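You operate a simulated robot arm through the tools that you are given. There is no shell and no other tool. Be economical: measure what you need, move in short steps, check, and stop when the job is done.

The job below is to be done with a simulated two-armed robot. You get a single attempt, and the scene is never put back.

## Task
Pick up the white filter with one hand, pass it to the other hand and put it on the top of the brown bench. Set down upright: white filter.

The check looks at the end state, three seconds after you hand in, the way a careful person would. Anything else that was tipped, shoved, dropped, spilled or broken makes it a failure.

## Robot
Two 7-joint arms with two-finger parallel grippers on one trunk, on a base that drives. Base frame: it is fixed to the floor where the robot stands at the start and does not move with it; the origin is under the middle of the robot, x ahead of it, y to its left, z up. Units: mm, degrees, N and s.
The left shoulder is at the start at [52, 171, 1317], the right one opposite. With the tool pointing down near the work surface each hand reaches from about 100 to 600 mm from the robot's upright axis, wherever it stands, measured 20 degrees to its own side. Places, roughly: top of the brown bench [600, 3700, 800]. Payload 4.4 kg a hand.
The TCP of each hand is the grasp point between the finger pads, 23 mm short of the fingertips. In the tool frame z runs along the fingers and y along their closing line. The gripper opens to 94 mm. The fingers are 38 mm wide and 10 mm thick; the gripper's body (54 by 96 mm) begins 39 mm behind the TCP.
Orientation is that of the tool frame in the base frame, as a unit quaternion [w, x, y, z]. With the fingers straight down and closing along the base's y, the tool's x points along the base's -x, its y along +y and its z along -z.

## Interface
- The arms move only by the tool servo_tool. It takes "left_increments", "right_increments" or both (then of equal length, played together; a hand with none holds still); each is a list of rows, each a list of 3 entries, a list of its own where there are three numbers: the shift along the tool's x, y, z in mm, then the turn, a rotation vector about the tool's x, y, z in degrees, then the finger opening in mm, from 0 to 94. In form: [[[dx, dy, dz], [wx, wy, wz], claw], ...]. A call has 1 to 20 rows; each row shifts and turns the commanded pose from where the row before left it, along the tool's axes as they then stand. A row lasts 0.2 s, in which the tool goes at most 50 mm and 8.6 degrees; a call with a longer step from one row to the next is refused whole, and so is a gripper value outside its range. A pose out of reach is approached as far as the arm can. The call stops where the force on the tool passes 40 N (or 10 N more than at its start, if that is more) or the arm is blocked; 0.2 s more then pass. Each finger travels about 72 mm/s and halts on what it meets, pressing with about 36 N; the grip force reading is that of the motor and also rises with nothing between the fingers. The clock runs only during rows and for 0.2 s after the last one: add rows that do not move to give the fingers time. It gives the time, the measured TCP pose, the force on the tool (base axes), the opening and the grip force at its end, in the units of the frame above (readings bear some noise), with the torque about the TCP (base axes, N m) and any sound that the robot's microphone picked up.
- Cameras (640 x 400 px; columns grow to the right, rows downward): "scene" is now at [153.7, -3.4, 1503.5]; the picture's right is [-0.02, -1.00, 0.00], its down [-0.15, 0.00, -0.99] and it looks along [0.99, -0.02, -0.16] (base axes); focal length 214 px, centre (320, 200). "left" rides on the left gripper at [86, -16, -74] in its tool frame; the picture's right is [0.18, 0.98, 0.00], its down [-0.58, 0.11, -0.81] and it looks along [-0.79, 0.15, 0.59] (tool axes); focal length 243 px, centre (320, 200). "right" rides on the right gripper at [86, 16, -75] in its tool frame; the picture's right is [-0.18, 0.98, 0.00], its down [-0.58, -0.11, -0.81] and it looks along [-0.79, -0.15, 0.59] (tool axes); focal length 243 px, centre (320, 200). There is no depth. A picture from a camera that has moved, and an enlarged one, comes with that camera's place and axes in the base frame and with its lens.
- camera(camera): a new picture of that camera. The clock stands still meanwhile.
- lift_body(by): slides the trunk up (or, below 0, down) by that many mm; the arms and the scene camera ride with it, the base frame stays. It gives what a move gives, with no picture.
- base_move(legs): drives the robot by 1 to 6 legs, each [ahead, left, turn to the left] in mm, mm and degrees, along the robot's own axes; the way and the turn of a leg run together, so that a leg with both is an arc; at most 1500 mm and 180 degrees a leg. The arms and the cameras ride along, it lands a little off, and it stops where it bumps. It gives what a move gives.
- pan_tilt(pan, tilt): turns the head with the scene camera to pan (to the left, within 80 degrees either way) and tilt (down, from -29 to 69), counted from straight ahead of the robot. It gives what a move gives.
- zoom(camera, box): a new picture of the part [left, top, right, bottom] of that camera's present view, enlarged. The clock stands still meanwhile.
- hand_in(): hands the job in; it is judged then, once.

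Work in short steps. Places have to be worked out from the pictures, the camera data and where the tool is seen: move nearer, look again, correct. Check each grasp and each placing, and mend what went wrong. You have 120 turns and 88 pictures in all, those below and enlarged ones among them. Open the grippers and draw the arms clear of the work before you hand the job in, unless the task says otherwise; then end with one line.

The tools are called after "Call:" as name(argument=value, ...) on one line, values as JSON. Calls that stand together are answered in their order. servo_tool: Moves the arms, as the interface text tells. Its arguments: {"type":"object","properties":{"left_increments":{"type":"array","items":{"type":"array"}},"right_increments":{"type":"array","items":{"type":"array"}}},"required":[]} The other tools are called the same way: lift_body (by) slides the trunk up or down; base_move (legs) drives the base; pan_tilt (pan, tilt) turns the head that bears the scene camera; camera (camera) takes a picture; zoom (camera, box) takes an enlarged picture of a part of a camera's view; hand_in () hands the job in.

At the start:

```text
time_s: 0.0
left_eef_pos: [354.0, 158.5, 999.7]
left_tool_rot: [0.0, 0.0, 1.0, 0.001]
left_ft_force: [0.3, 0.4, -0.1]
left_wrist_torque: [0.0, 0.02, -0.01]
left_gripper_width: 94.2
left_gripper_force: 0.1
right_eef_pos: [610.5, -171.6, 1000.3]
right_tool_rot: [0.0, 0.0, 1.0, 0.0]
right_ft_force: [-0.2, 0.0, -0.2]
right_wrist_torque: [-0.01, 0.03, 0.02]
right_gripper_width: 94.1
right_gripper_force: 0.0
trunk travel left (down, up): [-325.0, 63.0]
robot x, y, heading: [1.3, -0.2, -0.2]
head pan, tilt: [-0.9, 8.9]
```

scene: 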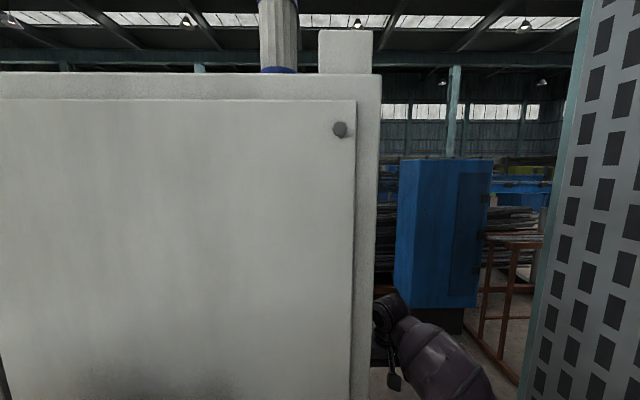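
right: 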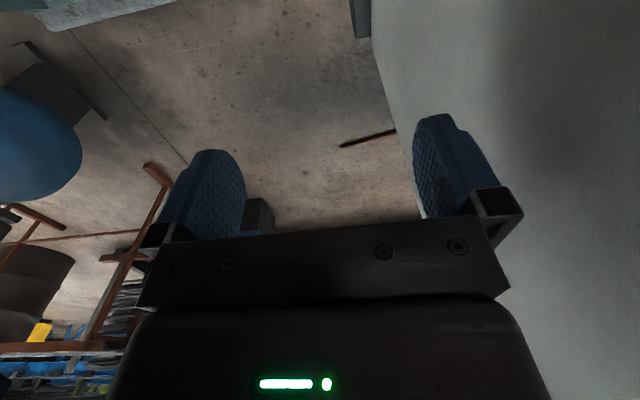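
left: 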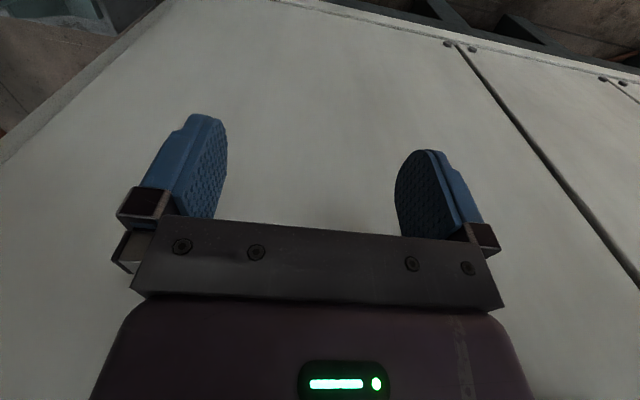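

The view shows a pale cabinet ahead with a pleated white cylinder on top. I look around with the head first.

Call:
pan_tilt(pan=0, tilt=-25)

Call:
camera(camera="scene")

Call:
pan_tilt(pan=75, tilt=20)

Call:
camera(camera="scene")

Call:
pan_tilt(pan=-70, tilt=20)

Call:
camera(camera="scene")

```text
time_s: 1.0
left_eef_pos: [353.7, 159.4, 1000.2]
left_tool_rot: [0.0, 0.0, 1.0, 0.001]
left_ft_force: [0.2, 0.3, 0.4]
left_wrist_torque: [0.0, 0.0, 0.03]
left_gripper_width: 93.9
left_gripper_force: 0.0
right_eef_pos: [611.8, -172.5, 1000.5]
right_tool_rot: [-0.001, 0.0, 1.0, 0.0]
right_ft_force: [0.7, 0.8, -0.1]
right_wrist_torque: [0.0, 0.02, 0.01]
right_gripper_width: 94.1
right_gripper_force: 0.1
trunk travel left (down, up): [-325.0, 63.0]
robot x, y, heading: [-2.5, 2.0, -0.1]
head pan, tilt: [0.0, -25.0]
```

```text
84 pictures are left
camera scene: at [132.0, -1.9, 1553.4], right [0.0, -1.0, 0.0], down [0.42, 0.0, -0.91], along [0.91, 0.0, 0.42], focal length 214 px, centre (320, 200)
```

scene: 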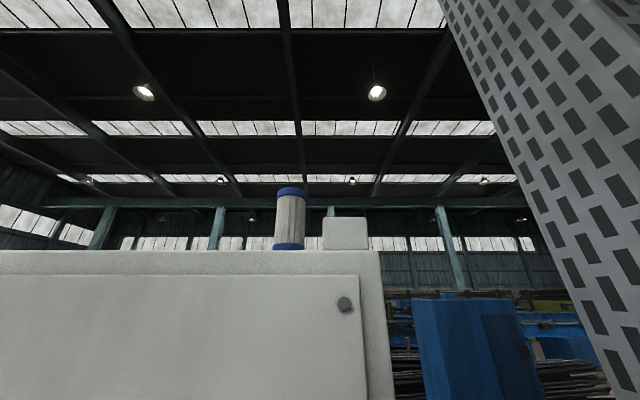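

```text
time_s: 2.5
left_eef_pos: [354.0, 158.3, 999.9]
left_tool_rot: [0.0, 0.0, 1.0, 0.0]
left_ft_force: [0.1, -0.4, 0.2]
left_wrist_torque: [0.03, 0.0, 0.03]
left_gripper_width: 94.3
left_gripper_force: 0.0
right_eef_pos: [611.7, -172.3, 1000.6]
right_tool_rot: [0.001, 0.0, 1.0, 0.001]
right_ft_force: [-0.1, 0.6, -0.7]
right_wrist_torque: [-0.02, 0.01, 0.06]
right_gripper_width: 93.9
right_gripper_force: 0.2
trunk travel left (down, up): [-325.0, 63.0]
robot x, y, heading: [2.5, 1.3, -0.1]
head pan, tilt: [75.0, 20.0]
```

```text
83 pictures are left
camera scene: at [85.1, 88.0, 1485.5], right [0.97, -0.26, 0.0], down [-0.09, -0.33, -0.94], along [0.24, 0.91, -0.34], focal length 214 px, centre (320, 200)
```

scene: 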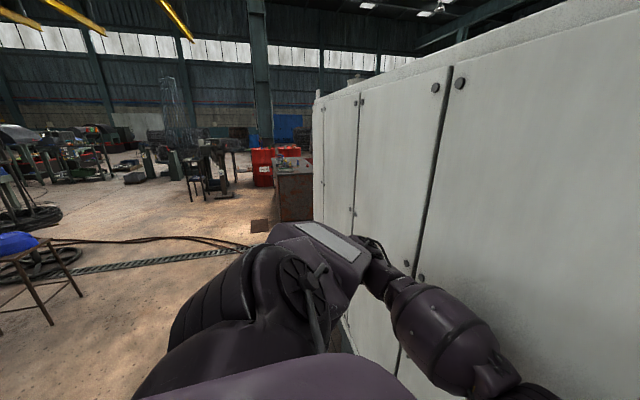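

```text
time_s: 4.8
left_eef_pos: [354.8, 159.9, 1000.2]
left_tool_rot: [0.0, -0.001, 1.0, 0.001]
left_ft_force: [-1.0, -0.3, -0.7]
left_wrist_torque: [-0.01, 0.01, 0.0]
left_gripper_width: 94.1
left_gripper_force: 0.1
right_eef_pos: [612.0, -171.7, 1000.4]
right_tool_rot: [0.0, 0.001, 1.0, 0.0]
right_ft_force: [0.5, -0.3, 0.0]
right_wrist_torque: [-0.01, -0.01, 0.04]
right_gripper_width: 94.0
right_gripper_force: 0.0
trunk travel left (down, up): [-325.0, 63.0]
robot x, y, heading: [-1.1, -0.6, 0.1]
head pan, tilt: [-70.0, 20.0]
```

```text
82 pictures are left
camera scene: at [92.8, -89.4, 1485.5], right [-0.94, -0.34, 0.0], down [-0.12, 0.32, -0.94], along [0.32, -0.88, -0.34], focal length 214 px, centre (320, 200)
```

scene: 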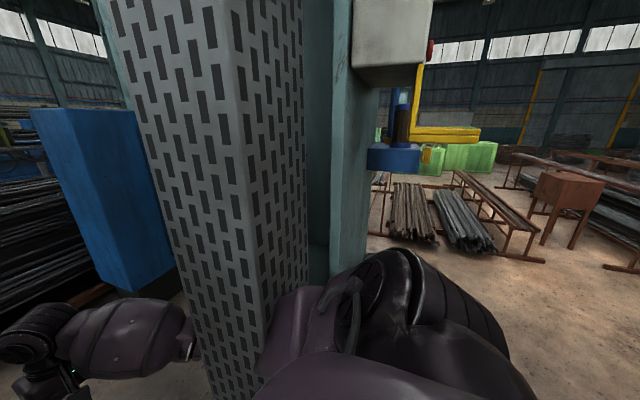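

The filter (white pleats with blue rings) stands on top of the cabinet, near z≈1611. I raise the trunk to see the top and triangulate.

Call:
lift_body(by=62)

Call:
pan_tilt(pan=0, tilt=-25)

Call:
camera(camera="scene")

Call:
zoom(camera="scene", box=[240, 160, 400, 260])

```text
time_s: 5.8
left_eef_pos: [354.5, 158.7, 1061.8]
left_tool_rot: [0.0, 0.0, 1.0, 0.0]
left_ft_force: [0.6, 0.0, -0.4]
left_wrist_torque: [0.04, 0.01, -0.02]
left_gripper_width: 94.1
left_gripper_force: 0.2
right_eef_pos: [610.8, -171.8, 1061.3]
right_tool_rot: [-0.001, 0.0, 1.0, 0.001]
right_ft_force: [0.0, -0.2, 0.6]
right_wrist_torque: [0.02, 0.06, 0.02]
right_gripper_width: 94.1
right_gripper_force: 0.0
trunk travel left (down, up): [-387.0, 1.0]
robot x, y, heading: [2.2, -5.2, -0.1]
head pan, tilt: [-70.0, 20.0]
```

```text
time_s: 7.2
left_eef_pos: [355.2, 157.4, 1062.3]
left_tool_rot: [0.0, 0.0, 1.0, 0.0]
left_ft_force: [-0.5, 0.9, 0.7]
left_wrist_torque: [0.0, 0.02, 0.02]
left_gripper_width: 94.0
left_gripper_force: 0.1
right_eef_pos: [611.5, -173.1, 1062.4]
right_tool_rot: [0.0, 0.0, 1.0, 0.0]
right_ft_force: [0.4, 0.5, -0.3]
right_wrist_torque: [0.0, 0.0, 0.0]
right_gripper_width: 93.9
right_gripper_force: 0.1
trunk travel left (down, up): [-387.0, 1.0]
robot x, y, heading: [0.8, 2.1, -0.1]
head pan, tilt: [0.0, -25.0]
```

```text
81 pictures are left
camera scene: at [130.8, -2.0, 1614.8], right [0.0, -1.0, 0.0], down [0.42, 0.0, -0.91], along [0.91, 0.0, 0.42], focal length 214 px, centre (320, 200)
```

scene: 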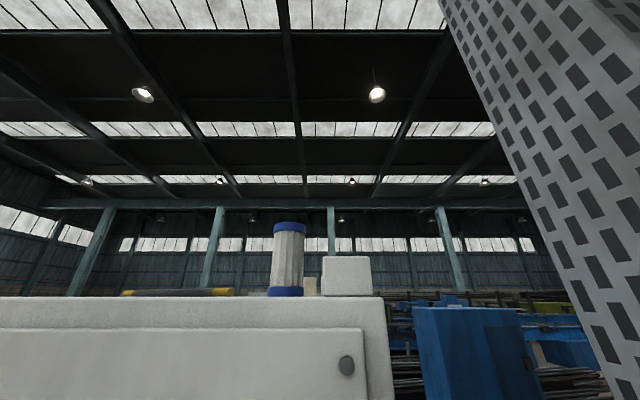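

```text
4.00 times, centred on (320, 210) of scene
camera zoom: at [130.8, -2.0, 1614.8], right [0.0, -1.0, 0.0], down [0.42, 0.0, -0.91], along [0.91, 0.0, 0.42], focal length 858 px, centre (320, 160)
```

zoom: 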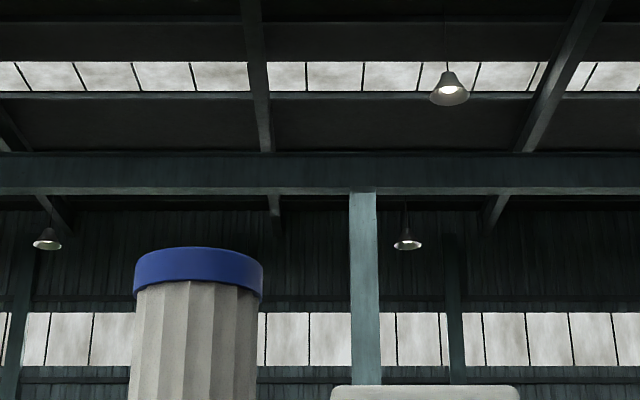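

Eye level matches the cabinet top (z≈1616). The filter is about Ø52 × 110 mm, centred near x≈480, y≈50, with a white box just to its right. I back the base straight off so I can pose the arms in free space.

Call:
base_move(legs=[[-400, 0, 0]])

Call:
pan_tilt(pan=0, tilt=0)

Call:
camera(camera="scene")

Call:
zoom(camera="scene", box=[240, 130, 400, 230])

```text
time_s: 9.7
left_eef_pos: [-41.1, 157.9, 1061.9]
left_tool_rot: [0.0, -0.001, 1.0, 0.0]
left_ft_force: [-1.3, 0.0, -0.2]
left_wrist_torque: [-0.02, -0.01, 0.05]
left_gripper_width: 93.8
left_gripper_force: 0.0
right_eef_pos: [216.6, -173.0, 1061.8]
right_tool_rot: [0.0, -0.001, 1.0, 0.0]
right_ft_force: [-0.8, 0.4, -0.1]
right_wrist_torque: [-0.01, -0.03, -0.02]
right_gripper_width: 93.9
right_gripper_force: 0.0
trunk travel left (down, up): [-387.0, 1.0]
robot x, y, heading: [-390.7, 1.6, 0.2]
head pan, tilt: [0.0, -25.0]
```

```text
time_s: 10.6
left_eef_pos: [-40.4, 159.7, 1061.9]
left_tool_rot: [0.001, -0.002, 1.0, 0.0]
left_ft_force: [0.5, 0.2, 0.3]
left_wrist_torque: [0.05, 0.02, 0.0]
left_gripper_width: 94.2
left_gripper_force: 0.0
right_eef_pos: [217.0, -172.0, 1062.9]
right_tool_rot: [0.0, -0.001, 1.0, 0.0]
right_ft_force: [-0.1, 0.5, -0.8]
right_wrist_torque: [0.0, -0.02, -0.01]
right_gripper_width: 93.9
right_gripper_force: 0.0
trunk travel left (down, up): [-387.0, 1.0]
robot x, y, heading: [-393.6, 1.7, 0.1]
head pan, tilt: [0.0, 0.0]
```

```text
79 pictures are left
camera scene: at [-245.6, -2.0, 1579.2], right [0.0, -1.0, 0.0], down [0.0, 0.0, -1.0], along [1.0, 0.0, 0.0], focal length 214 px, centre (320, 200)
```

scene: 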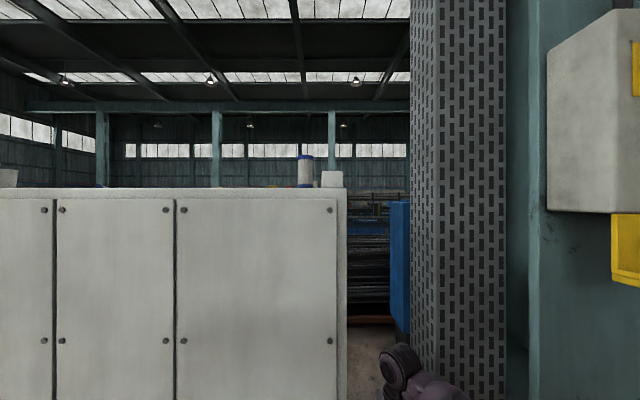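

```text
4.00 times, centred on (320, 180) of scene
camera zoom: at [-245.6, -2.0, 1579.2], right [0.0, -1.0, 0.0], down [0.0, 0.0, -1.0], along [1.0, 0.0, 0.0], focal length 858 px, centre (320, 280)
```

zoom: 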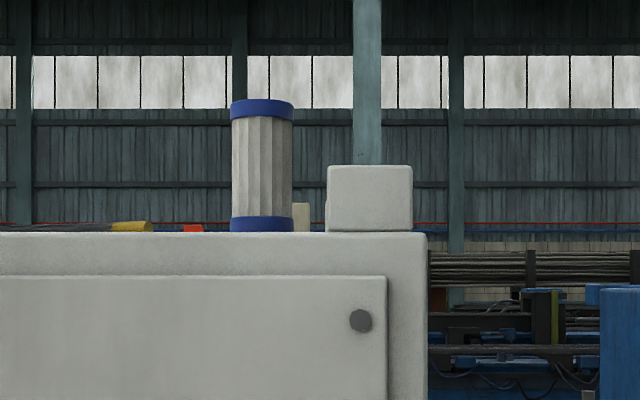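

Triangulating both views gives: filter axis at x≈498, y≈50, z from 1616 to 1731, Ø≈55. The box's left face is at y≈-7. I'll take the filter with the left hand from the front, tool pitched about 20° below horizontal with its camera underneath. First I rotate the left hand in free space.

Call:
servo_tool(left_increments=[[[0, 0, 0], [0, -7.8, 0], 94], [[0, 0, 0], [0, -7.8, 0], 94], [[0, 0, 0], [0, -7.8, 0], 94], [[0, 0, 0], [0, -7.8, 0], 94], [[0, 0, 0], [0, -7.8, 0], 94], [[0, 0, 0], [0, -7.8, 0], 94], [[0, 0, 0], [0, -7.8, 0], 94], [[0, 0, 0], [0, -7.8, 0], 94], [[0, 0, 0], [0, -7.6, 0], 94], [[0, 0, 0], [0, 0, 0], 94], [[0, 0, 0], [0, 0, 0], 94]])

```text
time_s: 12.9
left_eef_pos: [-43.2, 150.9, 1061.7]
left_tool_rot: [0.285, 0.001, 0.958, -0.005]
left_ft_force: [0.5, 0.1, -0.2]
left_wrist_torque: [0.01, 0.02, 0.0]
left_gripper_width: 94.2
left_gripper_force: 0.0
left hand out of reach, approached as far as the arm can: row 5, 6, 7, 8, 9
right_eef_pos: [216.9, -171.6, 1062.1]
right_tool_rot: [0.0, -0.001, 1.0, 0.001]
right_ft_force: [-0.4, 0.0, -0.6]
right_wrist_torque: [0.01, 0.01, -0.04]
right_gripper_width: 94.0
right_gripper_force: 0.0
trunk travel left (down, up): [-387.0, 1.0]
robot x, y, heading: [-394.9, 1.2, 0.0]
head pan, tilt: [0.0, 0.0]
```

It was limited near the body: only 33° of pitch was reached. I move forward and up a little and see how the pose responds.

Call:
servo_tool(left_increments=[[[-15, 0, 20], [0, 0, 0], 94], [[-20, 0, 25], [0, 0, 0], 94], [[-20, 0, 25], [0, 0, 0], 94], [[-20, 0, 25], [0, 0, 0], 94], [[-20, 0, 25], [0, 0, 0], 94], [[0, 0, 0], [0, 0, 0], 94]])

```text
time_s: 14.3
left_eef_pos: [101.7, 149.8, 1013.6]
left_tool_rot: [0.286, 0.002, 0.958, -0.007]
left_ft_force: [0.3, 0.0, -0.1]
left_wrist_torque: [0.01, 0.03, 0.0]
left_gripper_width: 94.1
left_gripper_force: 0.1
right_eef_pos: [215.8, -171.0, 1061.4]
right_tool_rot: [0.0, -0.001, 1.0, 0.0]
right_ft_force: [-0.2, 0.8, 0.2]
right_wrist_torque: [0.0, -0.05, -0.04]
right_gripper_width: 94.1
right_gripper_force: 0.0
trunk travel left (down, up): [-387.0, 1.0]
robot x, y, heading: [-394.5, -0.3, 0.2]
head pan, tilt: [0.0, 0.0]
```

The command resets to the measured pose (pitch 33°). I now raise the hand about 450 mm straight up, keeping that pitch.

Call:
servo_tool(left_increments=[[[-24, 0, -37], [0, 0, 0], 94], [[-24, 0, -37], [0, 0, 0], 94], [[-24, 0, -37], [0, 0, 0], 94], [[-24, 0, -37], [0, 0, 0], 94], [[-24, 0, -37], [0, 0, 0], 94], [[-24, 0, -37], [0, 0, 0], 94], [[-24, 0, -37], [0, 0, 0], 94], [[-24, 0, -37], [0, 0, 0], 94], [[-24, 0, -37], [0, 0, 0], 94], [[-24, 0, -37], [0, 0, 0], 94], [[0, 0, 0], [0, 0, 0], 94]])

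Call:
servo_tool(left_increments=[[[0, 0, 0], [0, -7.4, 0], 94], [[0, 0, 0], [0, -7.4, 0], 94], [[0, 0, 0], [0, -7.4, 0], 94], [[0, 0, 0], [0, -7.4, 0], 94], [[0, 0, 0], [0, -7.4, 0], 94], [[0, 0, 0], [0, 0, 0], 94]])

```text
time_s: 16.8
left_eef_pos: [100.6, 155.8, 1454.0]
left_tool_rot: [0.285, 0.001, 0.958, -0.005]
left_ft_force: [-0.3, 0.6, 0.4]
left_wrist_torque: [0.01, -0.02, 0.03]
left_gripper_width: 94.1
left_gripper_force: 0.0
right_eef_pos: [217.6, -171.4, 1060.6]
right_tool_rot: [-0.001, -0.001, 1.0, 0.0]
right_ft_force: [-0.3, 0.4, 0.0]
right_wrist_torque: [0.04, 0.01, 0.02]
right_gripper_width: 94.1
right_gripper_force: 0.1
trunk travel left (down, up): [-387.0, 1.0]
robot x, y, heading: [-397.0, -5.4, -0.3]
head pan, tilt: [0.0, 0.0]
```

```text
time_s: 18.1
left_eef_pos: [99.6, 154.4, 1453.9]
left_tool_rot: [0.576, 0.0, 0.818, -0.007]
left_ft_force: [-0.6, -0.4, 1.0]
left_wrist_torque: [0.0, -0.03, -0.01]
left_gripper_width: 94.1
left_gripper_force: 0.0
right_eef_pos: [217.5, -171.7, 1062.3]
right_tool_rot: [0.0, -0.001, 1.0, 0.001]
right_ft_force: [-0.5, 0.7, -0.3]
right_wrist_torque: [0.0, 0.01, 0.0]
right_gripper_width: 93.9
right_gripper_force: 0.0
trunk travel left (down, up): [-387.0, 1.0]
robot x, y, heading: [-394.9, -1.7, 0.4]
head pan, tilt: [0.0, 0.0]
```

The pitch is right. I raise the hand to z≈1655 and shift it to y≈50.

Call:
servo_tool(left_increments=[[[-24, -13, -8.6], [0, 0, 0], 94], [[-24, -13, -8.6], [0, 0, 0], 94], [[-24, -13, -8.6], [0, 0, 0], 94], [[-24, -13, -8.6], [0, 0, 0], 94], [[-24, -13, -8.6], [0, 0, 0], 94], [[-24, -13, -8.6], [0, 0, 0], 94], [[-24, -13, -8.6], [0, 0, 0], 94], [[-22, -13, -8], [0, 0, 0], 94], [[0, 0, 0], [0, 0, 0], 94]])

Call:
servo_tool(left_increments=[[[-8.4, 0, 23.5], [0, 0, 0], 94], [[-8.4, 0, 23.5], [0, 0, 0], 94], [[-8.4, 0, 23.5], [0, 0, 0], 94], [[-8.4, 0, 23.5], [0, 0, 0], 94], [[0, 0, 0], [0, 0, 0], 94]])

```text
time_s: 20.1
left_eef_pos: [99.4, 52.9, 1656.7]
left_tool_rot: [0.575, -0.002, 0.818, -0.005]
left_ft_force: [-0.3, -0.3, 0.6]
left_wrist_torque: [0.01, -0.02, 0.0]
left_gripper_width: 94.1
left_gripper_force: 0.0
right_eef_pos: [216.7, -170.9, 1062.1]
right_tool_rot: [0.0, -0.001, 1.0, 0.0]
right_ft_force: [0.0, -0.1, 0.1]
right_wrist_torque: [-0.02, 0.0, 0.04]
right_gripper_width: 93.9
right_gripper_force: 0.1
trunk travel left (down, up): [-387.0, 1.0]
robot x, y, heading: [-398.3, -2.5, 0.1]
head pan, tilt: [0.0, 0.0]
```

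```text
time_s: 21.4
left_eef_pos: [197.5, 53.4, 1657.2]
left_tool_rot: [0.575, 0.0, 0.818, -0.007]
left_ft_force: [-0.6, 1.0, -0.5]
left_wrist_torque: [-0.02, 0.0, -0.02]
left_gripper_width: 93.8
left_gripper_force: 0.1
right_eef_pos: [216.7, -170.8, 1062.3]
right_tool_rot: [0.0, 0.0, 1.0, 0.0]
right_ft_force: [-0.1, -0.1, 0.3]
right_wrist_torque: [0.0, -0.02, 0.0]
right_gripper_width: 93.8
right_gripper_force: 0.0
trunk travel left (down, up): [-387.0, 1.0]
robot x, y, heading: [-392.7, 3.9, 0.1]
head pan, tilt: [0.0, 0.0]
```

Reach is fine. I retract 100 mm, drive forward 280 mm and look.

Call:
servo_tool(left_increments=[[[8.4, 0, -23.5], [0, 0, 0], 76], [[8.4, 0, -23.5], [0, 0, 0], 76], [[8.4, 0, -23.5], [0, 0, 0], 76], [[8.4, 0, -23.5], [0, 0, 0], 76], [[0, 0, 0], [0, 0, 0], 76]])

Call:
base_move(legs=[[280, 0, 0]])

Call:
camera(camera="scene")

Call:
camera(camera="left")

```text
time_s: 22.6
left_eef_pos: [98.7, 52.5, 1656.5]
left_tool_rot: [0.574, 0.001, 0.819, -0.007]
left_ft_force: [0.4, -0.3, 0.4]
left_wrist_torque: [0.0, 0.03, 0.0]
left_gripper_width: 75.9
left_gripper_force: 0.1
right_eef_pos: [216.5, -172.0, 1060.8]
right_tool_rot: [0.001, -0.001, 1.0, 0.0]
right_ft_force: [0.7, 0.2, -0.6]
right_wrist_torque: [-0.01, 0.02, -0.03]
right_gripper_width: 94.1
right_gripper_force: 0.0
trunk travel left (down, up): [-387.0, 1.0]
robot x, y, heading: [-396.4, 1.1, -0.0]
head pan, tilt: [0.0, 0.0]
```

```text
time_s: 24.5
left_eef_pos: [379.3, 51.0, 1656.5]
left_tool_rot: [0.575, 0.001, 0.818, -0.007]
left_ft_force: [0.3, 0.1, 0.5]
left_wrist_torque: [0.01, 0.03, -0.04]
left_gripper_width: 76.2
left_gripper_force: 0.0
right_eef_pos: [497.6, -173.2, 1061.0]
right_tool_rot: [-0.001, 0.001, 1.0, 0.001]
right_ft_force: [0.6, -0.3, -0.8]
right_wrist_torque: [0.03, -0.02, 0.03]
right_gripper_width: 94.1
right_gripper_force: 0.0
trunk travel left (down, up): [-387.0, 1.0]
robot x, y, heading: [-115.4, -0.8, -0.1]
head pan, tilt: [0.0, 0.0]
```

```text
77 pictures are left
camera scene: at [35.0, -2.2, 1579.1], right [0.0, -1.0, 0.0], down [0.0, 0.0, -1.0], along [1.0, 0.0, 0.0], focal length 214 px, centre (320, 200)
```

scene: 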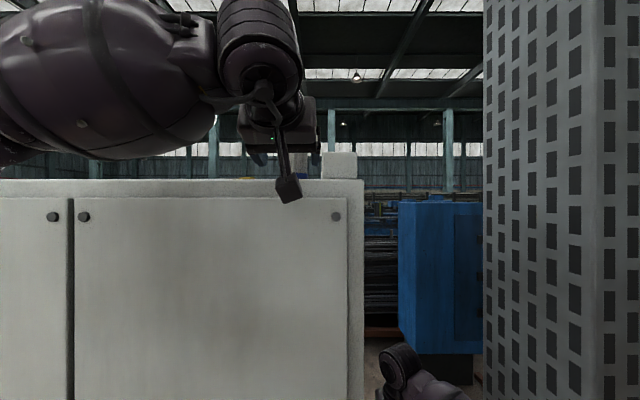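

```text
76 pictures are left
camera left: at [280.7, 35.8, 1600.7], right [-0.05, 0.98, -0.18], down [-0.56, 0.12, 0.82], along [0.83, 0.15, 0.54], focal length 243 px, centre (320, 200)
```

left: 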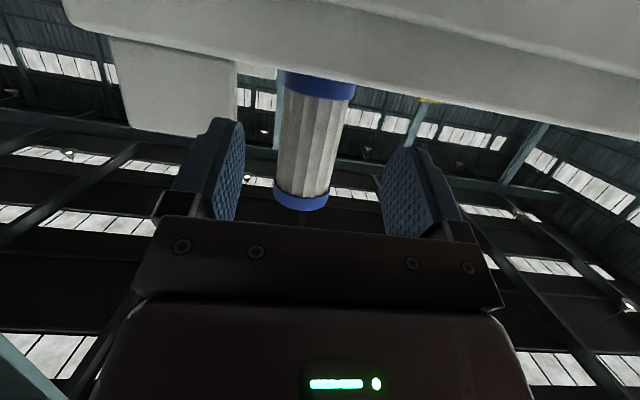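

From the wrist view the filter axis is at y≈54, x≈487–498, and the box's left face is at y≈-1 to -7. I nudge +2 mm in y, narrow to 72 mm and advance 70 mm level.

Call:
servo_tool(left_increments=[[[0, 2, 0], [0, 0, 0], 72], [[-5.9, 0, 16.5], [0, 0, 0], 72], [[-5.9, 0, 16.5], [0, 0, 0], 72], [[-5.9, 0, 16.5], [0, 0, 0], 72], [[-5.9, 0, 16.5], [0, 0, 0], 72], [[0, 0, 0], [0, 0, 0], 72]])

Call:
camera(camera="left")

Call:
zoom(camera="scene", box=[220, 90, 380, 190])

```text
time_s: 25.9
left_eef_pos: [450.0, 53.1, 1656.6]
left_tool_rot: [0.575, 0.002, 0.818, -0.008]
left_ft_force: [0.5, 0.1, -0.1]
left_wrist_torque: [0.0, -0.04, 0.01]
left_gripper_width: 72.0
left_gripper_force: 0.2
right_eef_pos: [496.1, -174.1, 1062.8]
right_tool_rot: [0.0, 0.001, 1.0, 0.0]
right_ft_force: [-0.7, -0.4, 0.3]
right_wrist_torque: [-0.02, 0.01, -0.02]
right_gripper_width: 93.9
right_gripper_force: 0.1
trunk travel left (down, up): [-387.0, 1.0]
robot x, y, heading: [-118.9, -1.2, 0.1]
head pan, tilt: [0.0, 0.0]
```

```text
75 pictures are left
camera left: at [350.6, 37.7, 1600.5], right [-0.05, 0.98, -0.18], down [-0.56, 0.12, 0.82], along [0.83, 0.15, 0.54], focal length 243 px, centre (320, 200)
```

left: 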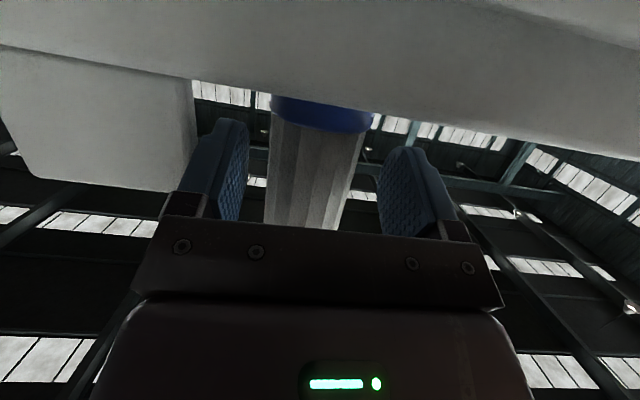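

```text
4.00 times, centred on (300, 140) of scene
camera zoom: at [33.8, -2.2, 1579.2], right [0.0, -1.0, 0.0], down [0.0, 0.0, -1.0], along [1.0, 0.0, 0.0], focal length 858 px, centre (400, 440)
```

zoom: 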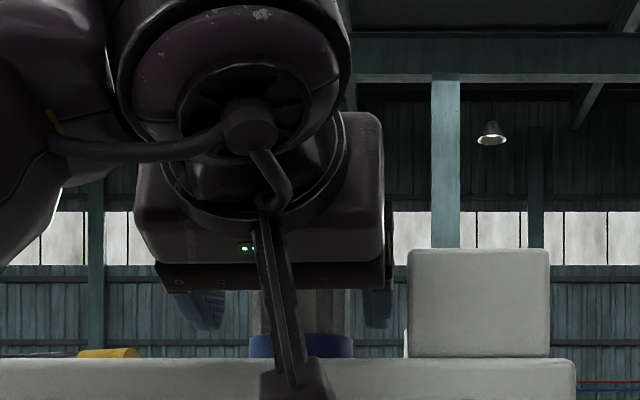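

The filter sits centred between the fingers, and its apparent size puts the axis at x≈492. I advance another 32 mm.

Call:
servo_tool(left_increments=[[[-3.6, 0.5, 10], [0, 0, 0], 72], [[-3.6, 0.5, 10], [0, 0, 0], 72], [[-3.6, 0, 10], [0, 0, 0], 72], [[0, 0, 0], [0, 0, 0], 72]])

Call:
camera(camera="left")

```text
time_s: 26.9
left_eef_pos: [480.6, 53.4, 1656.6]
left_tool_rot: [0.576, 0.001, 0.818, -0.007]
left_ft_force: [-0.7, 1.1, 0.1]
left_wrist_torque: [-0.01, -0.02, -0.01]
left_gripper_width: 71.9
left_gripper_force: 0.0
right_eef_pos: [495.7, -174.0, 1062.2]
right_tool_rot: [0.0, 0.002, 1.0, 0.0]
right_ft_force: [-0.5, -0.2, 0.7]
right_wrist_torque: [0.0, 0.0, -0.04]
right_gripper_width: 93.9
right_gripper_force: 0.1
trunk travel left (down, up): [-387.0, 1.0]
robot x, y, heading: [-113.0, -2.9, -0.2]
head pan, tilt: [0.0, 0.0]
```

```text
73 pictures are left
camera left: at [382.4, 38.2, 1601.0], right [-0.05, 0.98, -0.18], down [-0.56, 0.12, 0.82], along [0.83, 0.15, 0.54], focal length 243 px, centre (320, 200)
```

left: 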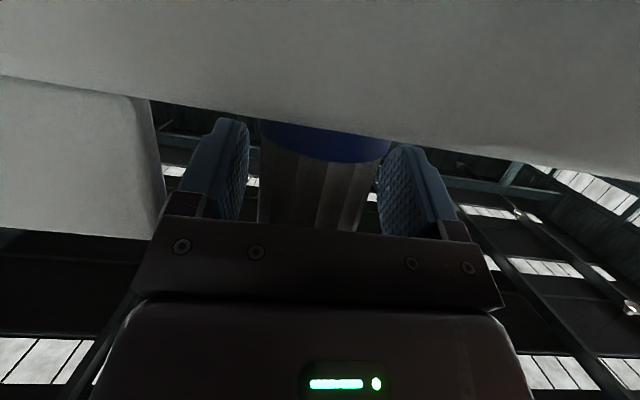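

The filter is about 8 mm beyond the TCP and about 2 mm to the left. I correct by +2 mm and close.

Call:
servo_tool(left_increments=[[[0, 2, 0], [0, 0, 0], 72], [[0, 0, 0], [0, 0, 0], 64], [[0, 0, 0], [0, 0, 0], 58], [[0, 0, 0], [0, 0, 0], 52], [[0, 0, 0], [0, 0, 0], 46], [[0, 0, 0], [0, 0, 0], 40], [[0, 0, 0], [0, 0, 0], 40]])

Call:
camera(camera="left")

```text
time_s: 28.5
left_eef_pos: [480.6, 55.5, 1656.5]
left_tool_rot: [0.576, 0.001, 0.818, -0.007]
left_ft_force: [0.1, 0.3, 0.8]
left_wrist_torque: [0.04, -0.04, -0.03]
left_gripper_width: 52.7
left_gripper_force: 35.8
right_eef_pos: [495.2, -172.9, 1062.3]
right_tool_rot: [-0.001, 0.001, 1.0, 0.0]
right_ft_force: [0.3, -0.7, -0.1]
right_wrist_torque: [0.03, -0.02, -0.01]
right_gripper_width: 94.2
right_gripper_force: 0.0
trunk travel left (down, up): [-387.0, 1.0]
robot x, y, heading: [-115.5, 2.5, 0.1]
head pan, tilt: [0.0, 0.0]
```

```text
72 pictures are left
camera left: at [382.4, 40.0, 1600.6], right [-0.05, 0.98, -0.18], down [-0.56, 0.12, 0.82], along [0.83, 0.15, 0.54], focal length 243 px, centre (320, 200)
```

left: 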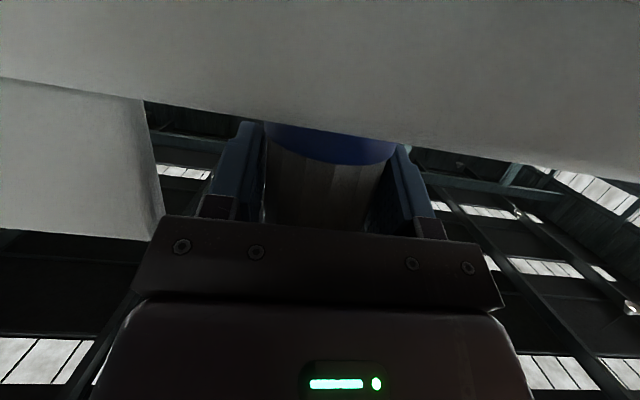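

Gripped at 52.7 mm. I lift 60 mm straight up, then retract toward the robot.

Call:
servo_tool(left_increments=[[[-9.4, 0, -3.4], [0, 0, 0], 40], [[-14.1, 0, -5.1], [0, 0, 0], 40], [[-14.1, 0, -5.1], [0, 0, 0], 40], [[-18.8, 0, -6.7], [0, 0, 0], 40], [[0, 0, 0], [0, 0, 0], 40]])

Call:
camera(camera="left")

```text
time_s: 29.7
left_eef_pos: [480.8, 55.5, 1716.9]
left_tool_rot: [0.575, 0.001, 0.818, -0.007]
left_ft_force: [-0.2, 0.5, -1.3]
left_wrist_torque: [-0.02, -0.02, 0.01]
left_gripper_width: 52.9
left_gripper_force: 36.5
right_eef_pos: [497.8, -173.6, 1061.5]
right_tool_rot: [0.0, 0.001, 1.0, 0.0]
right_ft_force: [0.0, 0.0, 1.2]
right_wrist_torque: [0.0, 0.0, 0.01]
right_gripper_width: 94.2
right_gripper_force: 0.1
trunk travel left (down, up): [-387.0, 1.0]
robot x, y, heading: [-116.6, 2.6, -0.1]
head pan, tilt: [0.0, 0.0]
```

```text
71 pictures are left
camera left: at [382.3, 40.5, 1661.5], right [-0.05, 0.98, -0.18], down [-0.56, 0.12, 0.82], along [0.83, 0.15, 0.54], focal length 243 px, centre (320, 200)
```

left: 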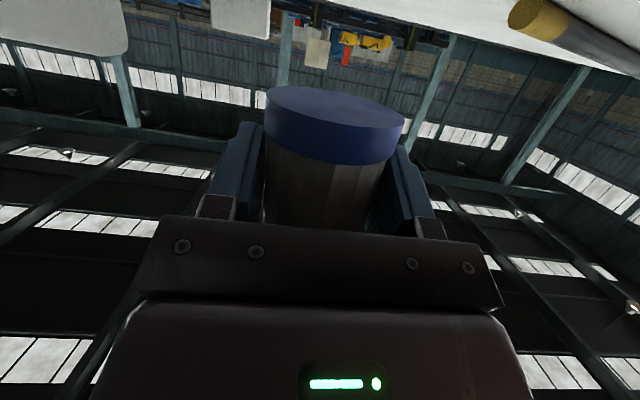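

The filter is held and clear of the cabinet top. I back the robot off for the hand-over.

Call:
base_move(legs=[[-500, 0, 0]])

Call:
servo_tool(left_increments=[[[0, 0, 0], [7.5, 0, 2.7], 40], [[0, 0, 0], [7.5, 0, 2.7], 40], [[0, 0, 0], [7.5, 0, 2.7], 40], [[0, 0, 0], [0, 0, 0], 40]])

```text
time_s: 32.6
left_eef_pos: [-12.6, 55.2, 1717.0]
left_tool_rot: [0.575, 0.002, 0.818, -0.008]
left_ft_force: [-0.2, -0.4, -0.8]
left_wrist_torque: [0.01, 0.01, -0.04]
left_gripper_width: 53.1
left_gripper_force: 36.2
right_eef_pos: [2.8, -174.0, 1061.5]
right_tool_rot: [0.0, 0.003, 1.0, 0.001]
right_ft_force: [0.1, 0.2, 0.4]
right_wrist_torque: [0.0, 0.02, 0.01]
right_gripper_width: 93.9
right_gripper_force: 0.1
trunk travel left (down, up): [-387.0, 1.0]
robot x, y, heading: [-608.8, 4.0, -0.3]
head pan, tilt: [0.0, 0.0]
```

```text
time_s: 33.6
left_eef_pos: [-13.2, 54.5, 1717.7]
left_tool_rot: [0.562, 0.173, 0.799, -0.128]
left_ft_force: [-1.2, -0.4, -0.8]
left_wrist_torque: [0.0, 0.0, 0.02]
left_gripper_width: 53.3
left_gripper_force: 36.7
right_eef_pos: [2.2, -175.2, 1063.2]
right_tool_rot: [0.0, 0.002, 1.0, 0.001]
right_ft_force: [0.1, 0.8, -0.5]
right_wrist_torque: [0.01, -0.04, 0.01]
right_gripper_width: 93.9
right_gripper_force: 0.1
trunk travel left (down, up): [-387.0, 1.0]
robot x, y, heading: [-608.4, 1.6, -0.2]
head pan, tilt: [0.0, 0.0]
```

The yaw direction is correct (-25°). I continue to -90° while lowering.

Call:
servo_tool(left_increments=[[[42, 0, 15], [7.6, 0, 2.7], 40], [[42, 0, 15], [7.6, 0, 2.7], 40], [[42, 0, 15], [7.6, 0, 2.7], 40], [[42, 0, 15], [7.6, 0, 2.7], 40], [[42, 0, 15], [7.6, 0, 2.7], 40], [[42, 0, 15], [7.6, 0, 2.7], 40], [[42, 0, 15], [7.6, 0, 2.7], 40], [[42, 0, 15], [7.6, 0, 2.7], 40], [[0, 0, 0], [0, 0, 0], 40]])

```text
time_s: 35.6
left_eef_pos: [-10.5, 54.2, 1515.7]
left_tool_rot: [0.497, 0.413, 0.703, -0.297]
left_ft_force: [-0.5, -0.5, -2.0]
left_wrist_torque: [-0.02, 0.01, -0.04]
left_gripper_width: 53.0
left_gripper_force: 35.7
left hand out of reach, approached as far as the arm can: row 5, 6, 7, 8
right_eef_pos: [2.7, -174.1, 1061.5]
right_tool_rot: [0.0, 0.002, 1.0, 0.0]
right_ft_force: [-0.7, 0.3, -0.3]
right_wrist_torque: [0.01, 0.0, 0.01]
right_gripper_width: 94.0
right_gripper_force: 0.0
trunk travel left (down, up): [-387.0, 1.0]
robot x, y, heading: [-609.3, -1.0, -0.2]
head pan, tilt: [0.0, 0.0]
```

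Yaw reached -61°. I lower further and bring the hand nearer, then continue the yaw.

Call:
servo_tool(left_increments=[[[38.5, -16, 4], [0, 0, 0], 40], [[38.5, -16, 4], [0, 0, 0], 40], [[38.5, -16, 4], [0, 0, 0], 40], [[38.5, -16, 4], [0, 0, 0], 40], [[38.5, -16, 4], [0, 0, 0], 40], [[38.5, -16, 4], [0, 0, 0], 40], [[38.5, -16, 4], [0, 0, 0], 40], [[38.5, -16, 4], [0, 0, 0], 40], [[0, 0, 0], [0, 0, 0], 40]])

Call:
servo_tool(left_increments=[[[0, 0, 0], [7.5, 0, 2.7], 40], [[0, 0, 0], [7.5, 0, 2.7], 40], [[0, 0, 0], [7.5, 0, 2.7], 40], [[0, 0, 0], [6.5, 0, 2.3], 40], [[0, 0, 0], [0, 0, 0], 40]])

```text
time_s: 37.6
left_eef_pos: [-160.8, 51.6, 1217.7]
left_tool_rot: [0.498, 0.412, 0.703, -0.296]
left_ft_force: [0.2, 0.0, -1.1]
left_wrist_torque: [0.02, -0.02, 0.01]
left_gripper_width: 53.1
left_gripper_force: 35.8
right_eef_pos: [2.7, -175.5, 1060.9]
right_tool_rot: [0.0, 0.002, 1.0, 0.0]
right_ft_force: [-0.6, -0.7, -0.3]
right_wrist_torque: [0.02, 0.04, -0.01]
right_gripper_width: 93.9
right_gripper_force: 0.1
trunk travel left (down, up): [-387.0, 1.0]
robot x, y, heading: [-607.9, -3.0, -0.2]
head pan, tilt: [0.0, 0.0]
```

```text
time_s: 38.8
left_eef_pos: [-160.8, 53.4, 1219.5]
left_tool_rot: [0.404, 0.584, 0.568, -0.417]
left_ft_force: [0.0, 0.0, -1.7]
left_wrist_torque: [0.0, 0.0, 0.0]
left_gripper_width: 53.2
left_gripper_force: 35.7
right_eef_pos: [2.5, -174.2, 1061.4]
right_tool_rot: [0.0, 0.003, 1.0, 0.001]
right_ft_force: [0.5, -0.5, 0.1]
right_wrist_torque: [0.04, 0.0, -0.01]
right_gripper_width: 94.2
right_gripper_force: 0.0
trunk travel left (down, up): [-387.0, 1.0]
robot x, y, heading: [-612.3, 4.0, -0.3]
head pan, tilt: [0.0, 0.0]
```

The left hand now points at -y and holds the filter upright near (-161, 44), z 1179–1294. I raise the right hand and turn it -90° about its tool z so its camera faces away.

Call:
servo_tool(right_increments=[[[20, 0, -45], [0, 0, 0], 94], [[20, 0, -45], [0, 0, 0], 94], [[20, 0, -45], [0, 0, 0], 94], [[20, 0, -45], [0, 0, 0], 94], [[20, 0, -45], [0, 0, 0], 94], [[20, 0, -45], [0, 0, 0], 94], [[20, 0, -45], [0, 0, 0], 94], [[20, 0, -45], [0, 0, 0], 94], [[0, 0, 0], [0, 0, 0], 94]])

Call:
servo_tool(right_increments=[[[0, 0, 0], [0, 0, -8.2], 80], [[0, 0, 0], [0, 0, -8.2], 80], [[0, 0, 0], [0, 0, -8.2], 80], [[0, 0, 0], [0, 0, -8.2], 80], [[0, 0, 0], [0, 0, -8.2], 80], [[0, 0, 0], [0, 0, -8.2], 80], [[0, 0, 0], [0, 0, -8.2], 80], [[0, 0, 0], [0, 0, -8.2], 80], [[0, 0, 0], [0, 0, -8.2], 80], [[0, 0, 0], [0, 0, -8.2], 80], [[0, 0, 0], [0, 0, -8], 80], [[0, 0, 0], [0, 0, 0], 80]])

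Call:
pan_tilt(pan=0, tilt=35)

Call:
camera(camera="scene")

```text
time_s: 40.8
left_eef_pos: [-159.7, 52.6, 1217.9]
left_tool_rot: [0.403, 0.584, 0.568, -0.417]
left_ft_force: [0.7, -1.0, -1.5]
left_wrist_torque: [0.02, 0.01, -0.01]
left_gripper_width: 53.2
left_gripper_force: 36.1
right_eef_pos: [-157.7, -173.1, 1419.3]
right_tool_rot: [-0.001, 0.002, 1.0, 0.001]
right_ft_force: [0.4, -0.4, -1.0]
right_wrist_torque: [-0.02, 0.03, 0.0]
right_gripper_width: 94.3
right_gripper_force: 0.1
trunk travel left (down, up): [-387.0, 1.0]
robot x, y, heading: [-609.0, 1.5, -0.3]
head pan, tilt: [0.0, 0.0]
```

```text
time_s: 43.4
left_eef_pos: [-161.3, 52.0, 1218.1]
left_tool_rot: [0.403, 0.584, 0.568, -0.417]
left_ft_force: [-0.3, 0.9, -0.7]
left_wrist_torque: [0.02, 0.02, 0.0]
left_gripper_width: 53.2
left_gripper_force: 35.8
right_eef_pos: [-157.5, -174.8, 1421.8]
right_tool_rot: [0.0, -0.706, 0.708, 0.0]
right_ft_force: [0.3, -0.4, 0.1]
right_wrist_torque: [0.04, 0.01, -0.02]
right_gripper_width: 80.1
right_gripper_force: 0.0
trunk travel left (down, up): [-387.0, 1.0]
robot x, y, heading: [-606.2, 2.5, -0.5]
head pan, tilt: [0.0, 0.0]
```

```text
time_s: 44.4
left_eef_pos: [-160.4, 52.5, 1219.3]
left_tool_rot: [0.403, 0.584, 0.568, -0.417]
left_ft_force: [-0.3, 0.7, -1.7]
left_wrist_torque: [-0.03, -0.01, 0.0]
left_gripper_width: 52.8
left_gripper_force: 35.5
right_eef_pos: [-157.8, -175.1, 1423.2]
right_tool_rot: [-0.001, -0.705, 0.709, 0.0]
right_ft_force: [-1.0, 0.0, -0.4]
right_wrist_torque: [0.01, -0.02, -0.01]
right_gripper_width: 79.9
right_gripper_force: 0.0
trunk travel left (down, up): [-387.0, 1.0]
robot x, y, heading: [-606.9, 3.2, -0.3]
head pan, tilt: [0.0, 35.0]
```

```text
70 pictures are left
camera scene: at [-460.6, -1.5, 1523.0], right [0.0, -1.0, 0.0], down [-0.57, 0.0, -0.82], along [0.82, 0.0, -0.57], focal length 214 px, centre (320, 200)
```

scene: 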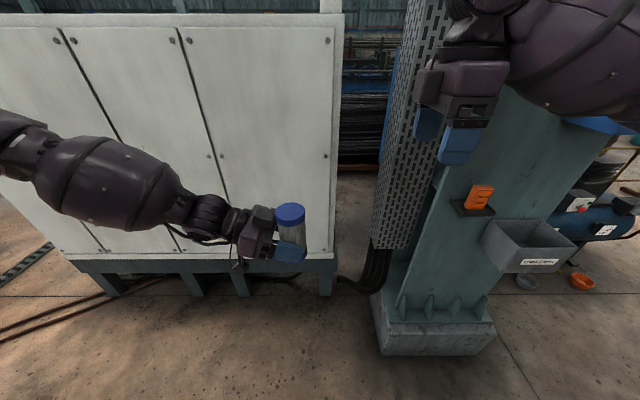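

The right hand is oriented correctly. I zoom on the held filter to locate its top.

Call:
zoom(camera="scene", box=[240, 180, 340, 280])

Call:
camera(camera="right")

```text
4.00 times, centred on (290, 230) of scene
camera zoom: at [-460.6, -1.5, 1523.0], right [0.0, -1.0, 0.0], down [-0.57, 0.0, -0.82], along [0.82, 0.0, -0.57], focal length 858 px, centre (440, 80)
```

zoom: 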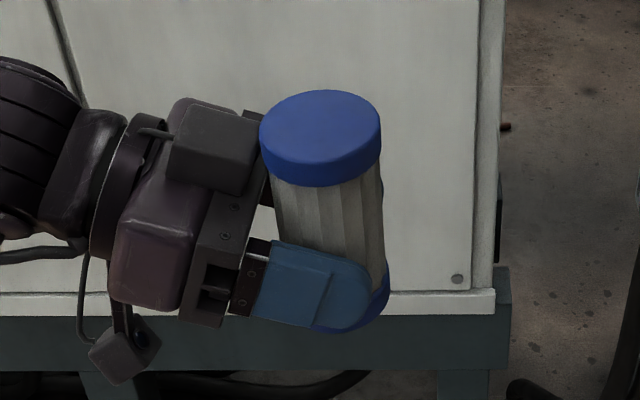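

```text
68 pictures are left
camera right: at [-173.4, -261.0, 1498.4], right [-0.98, 0.19, 0.0], down [0.11, 0.58, 0.81], along [0.15, 0.79, -0.59], focal length 243 px, centre (320, 200)
```

right: 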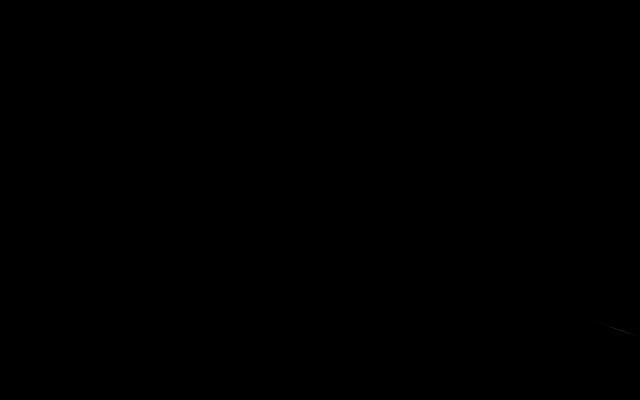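

The filter axis is near (-160.5, 49) with its top at z≈1289. The right camera is black, probably blocked by its own arm. I move the right hand over to y≈45 at the present height and check again.

Call:
servo_tool(right_increments=[[[-44, 0.5, 0], [0, 0, 0], 80], [[-44, 0.5, 0], [0, 0, 0], 80], [[-44, 0.5, 0], [0, 0, 0], 80], [[-44, 0.5, 0], [0, 0, 0], 80], [[-44, 0.5, 0], [0, 0, 0], 80], [[0, 0, 0], [0, 0, 0], 80]])

Call:
camera(camera="right")

Call:
camera(camera="scene")

```text
time_s: 45.8
left_eef_pos: [-160.8, 51.2, 1218.9]
left_tool_rot: [0.403, 0.585, 0.567, -0.417]
left_ft_force: [0.1, 0.2, -1.5]
left_wrist_torque: [0.0, 0.03, 0.01]
left_gripper_width: 52.9
left_gripper_force: 35.4
right_eef_pos: [-158.9, 45.3, 1420.3]
right_tool_rot: [0.0, -0.705, 0.709, 0.001]
right_ft_force: [-0.2, -0.1, -0.4]
right_wrist_torque: [0.01, -0.01, 0.02]
right_gripper_width: 80.0
right_gripper_force: 0.1
trunk travel left (down, up): [-387.0, 1.0]
robot x, y, heading: [-607.4, 0.1, -0.4]
head pan, tilt: [0.0, 35.0]
```

```text
67 pictures are left
camera right: at [-175.3, -42.8, 1496.5], right [-0.98, 0.19, 0.0], down [0.11, 0.58, 0.81], along [0.15, 0.79, -0.59], focal length 243 px, centre (320, 200)
```

right: 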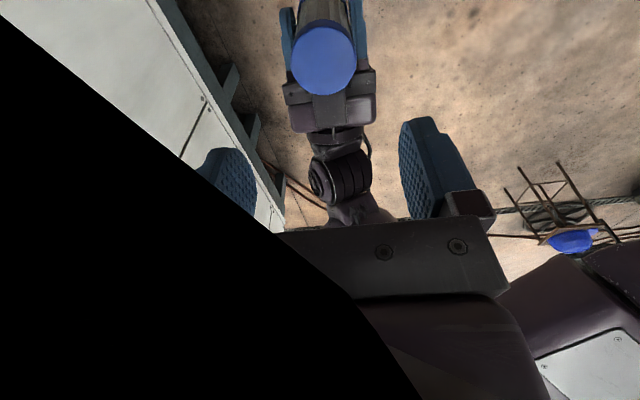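

```text
66 pictures are left
camera scene: at [-460.6, -3.1, 1523.0], right [-0.01, -1.0, 0.0], down [-0.57, 0.0, -0.82], along [0.82, 0.0, -0.57], focal length 214 px, centre (320, 200)
```

scene: 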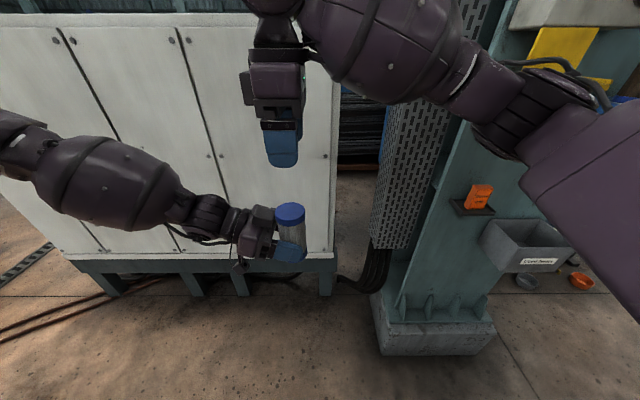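

The right view puts the filter top at (-161.4, 47, ~1290), well under the hand. I descend 110 mm with a 2 mm x correction and check.

Call:
servo_tool(right_increments=[[[0, 2, 35], [0, 0, 0], 80], [[0, 0, 40], [0, 0, 0], 80], [[0, 0, 35], [0, 0, 0], 80], [[0, 0, 0], [0, 0, 0], 80]])

Call:
camera(camera="right")

Call:
zoom(camera="scene", box=[220, 130, 380, 290])

```text
time_s: 46.8
left_eef_pos: [-161.8, 52.9, 1219.3]
left_tool_rot: [0.403, 0.585, 0.567, -0.417]
left_ft_force: [0.1, 0.3, -0.6]
left_wrist_torque: [-0.01, 0.03, -0.01]
left_gripper_width: 53.2
left_gripper_force: 35.8
right_eef_pos: [-163.3, 45.1, 1314.6]
right_tool_rot: [0.0, -0.705, 0.71, 0.0]
right_ft_force: [0.0, 1.5, -0.5]
right_wrist_torque: [0.01, -0.01, -0.02]
right_gripper_width: 79.9
right_gripper_force: 0.1
trunk travel left (down, up): [-387.0, 1.0]
robot x, y, heading: [-610.4, -0.6, -0.5]
head pan, tilt: [0.0, 35.0]
```

```text
65 pictures are left
camera right: at [-178.4, -42.0, 1389.0], right [-0.98, 0.19, 0.0], down [0.11, 0.58, 0.81], along [0.15, 0.79, -0.59], focal length 243 px, centre (320, 200)
```

right: 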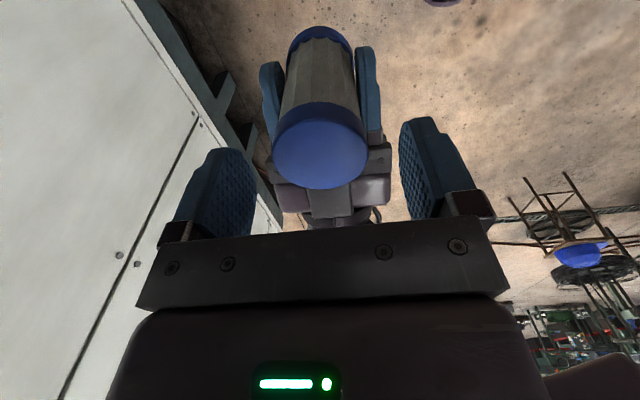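

```text
2.50 times, centred on (300, 210) of scene
camera zoom: at [-461.0, -1.4, 1523.0], right [0.0, -1.0, 0.0], down [-0.57, 0.0, -0.82], along [0.82, 0.0, -0.57], focal length 536 px, centre (370, 175)
```

zoom: 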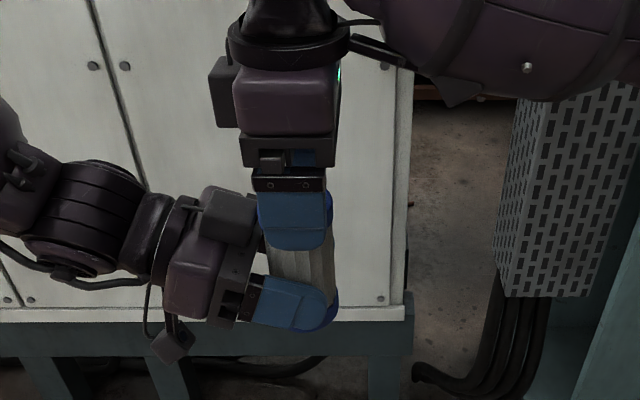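

Alignment is good. A rear block on the right gripper comes close to the left gripper's rear block, so I'll go to z≈1278 only and shift 7 mm toward -y for clearance.

Call:
servo_tool(right_increments=[[[7, 0, 0], [0, 0, 0], 80], [[0, 0, 12], [0, 0, 0], 80], [[0, 0, 12], [0, 0, 0], 80], [[0, 0, 12], [0, 0, 0], 80], [[0, 0, 0], [0, 0, 0], 80]])

Call:
camera(camera="right")

Call:
zoom(camera="scene", box=[220, 130, 380, 290])

```text
time_s: 48.0
left_eef_pos: [-160.0, 52.9, 1218.0]
left_tool_rot: [0.403, 0.585, 0.567, -0.417]
left_ft_force: [-0.2, -0.6, -1.5]
left_wrist_torque: [0.0, 0.02, 0.0]
left_gripper_width: 53.1
left_gripper_force: 35.6
right_eef_pos: [-161.3, 37.5, 1274.9]
right_tool_rot: [0.0, -0.705, 0.709, 0.0]
right_ft_force: [0.0, -0.4, -0.4]
right_wrist_torque: [0.04, 0.03, -0.04]
right_gripper_width: 80.0
right_gripper_force: 0.0
trunk travel left (down, up): [-387.0, 1.0]
robot x, y, heading: [-610.5, 2.1, -0.2]
head pan, tilt: [0.0, 35.0]
```

```text
63 pictures are left
camera right: at [-177.7, -48.6, 1351.6], right [-0.98, 0.19, 0.0], down [0.11, 0.58, 0.81], along [0.15, 0.79, -0.59], focal length 243 px, centre (320, 200)
```

right: 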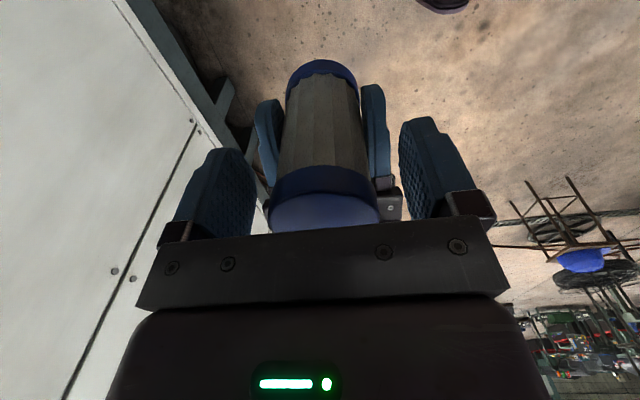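

```text
2.50 times, centred on (300, 210) of scene
camera zoom: at [-460.8, -1.4, 1523.0], right [0.0, -1.0, 0.0], down [-0.57, 0.0, -0.82], along [0.82, 0.0, -0.57], focal length 536 px, centre (370, 175)
```

zoom: 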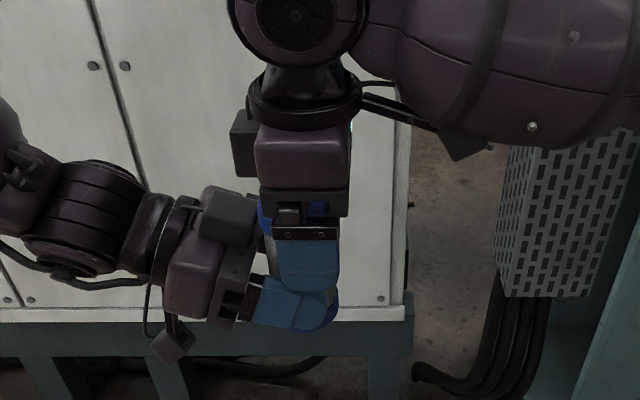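

Clearances hold: right tips at z≈1252, left finger tops at ≈1240. I close the right hand.

Call:
servo_tool(right_increments=[[[0, 0, 0], [0, 0, 0], 70], [[0, 0, 0], [0, 0, 0], 62], [[0, 0, 0], [0, 0, 0], 56], [[0, 0, 0], [0, 0, 0], 50], [[0, 0, 0], [0, 0, 0], 44], [[0, 0, 0], [0, 0, 0], 40], [[0, 0, 0], [0, 0, 0], 40]])

```text
time_s: 49.6
left_eef_pos: [-161.4, 52.4, 1218.9]
left_tool_rot: [0.402, 0.586, 0.566, -0.417]
left_ft_force: [-7.2, 0.6, -1.5]
left_wrist_torque: [0.02, -0.88, -0.18]
left_gripper_width: 53.3
left_gripper_force: 36.2
right_eef_pos: [-161.3, 38.4, 1275.5]
right_tool_rot: [0.0, -0.705, 0.709, 0.0]
right_ft_force: [7.9, -0.9, 0.5]
right_wrist_torque: [-0.02, 0.45, 0.08]
right_gripper_width: 53.1
right_gripper_force: 35.8
trunk travel left (down, up): [-387.0, 1.0]
robot x, y, heading: [-605.9, 1.8, -0.4]
head pan, tilt: [0.0, 35.0]
```

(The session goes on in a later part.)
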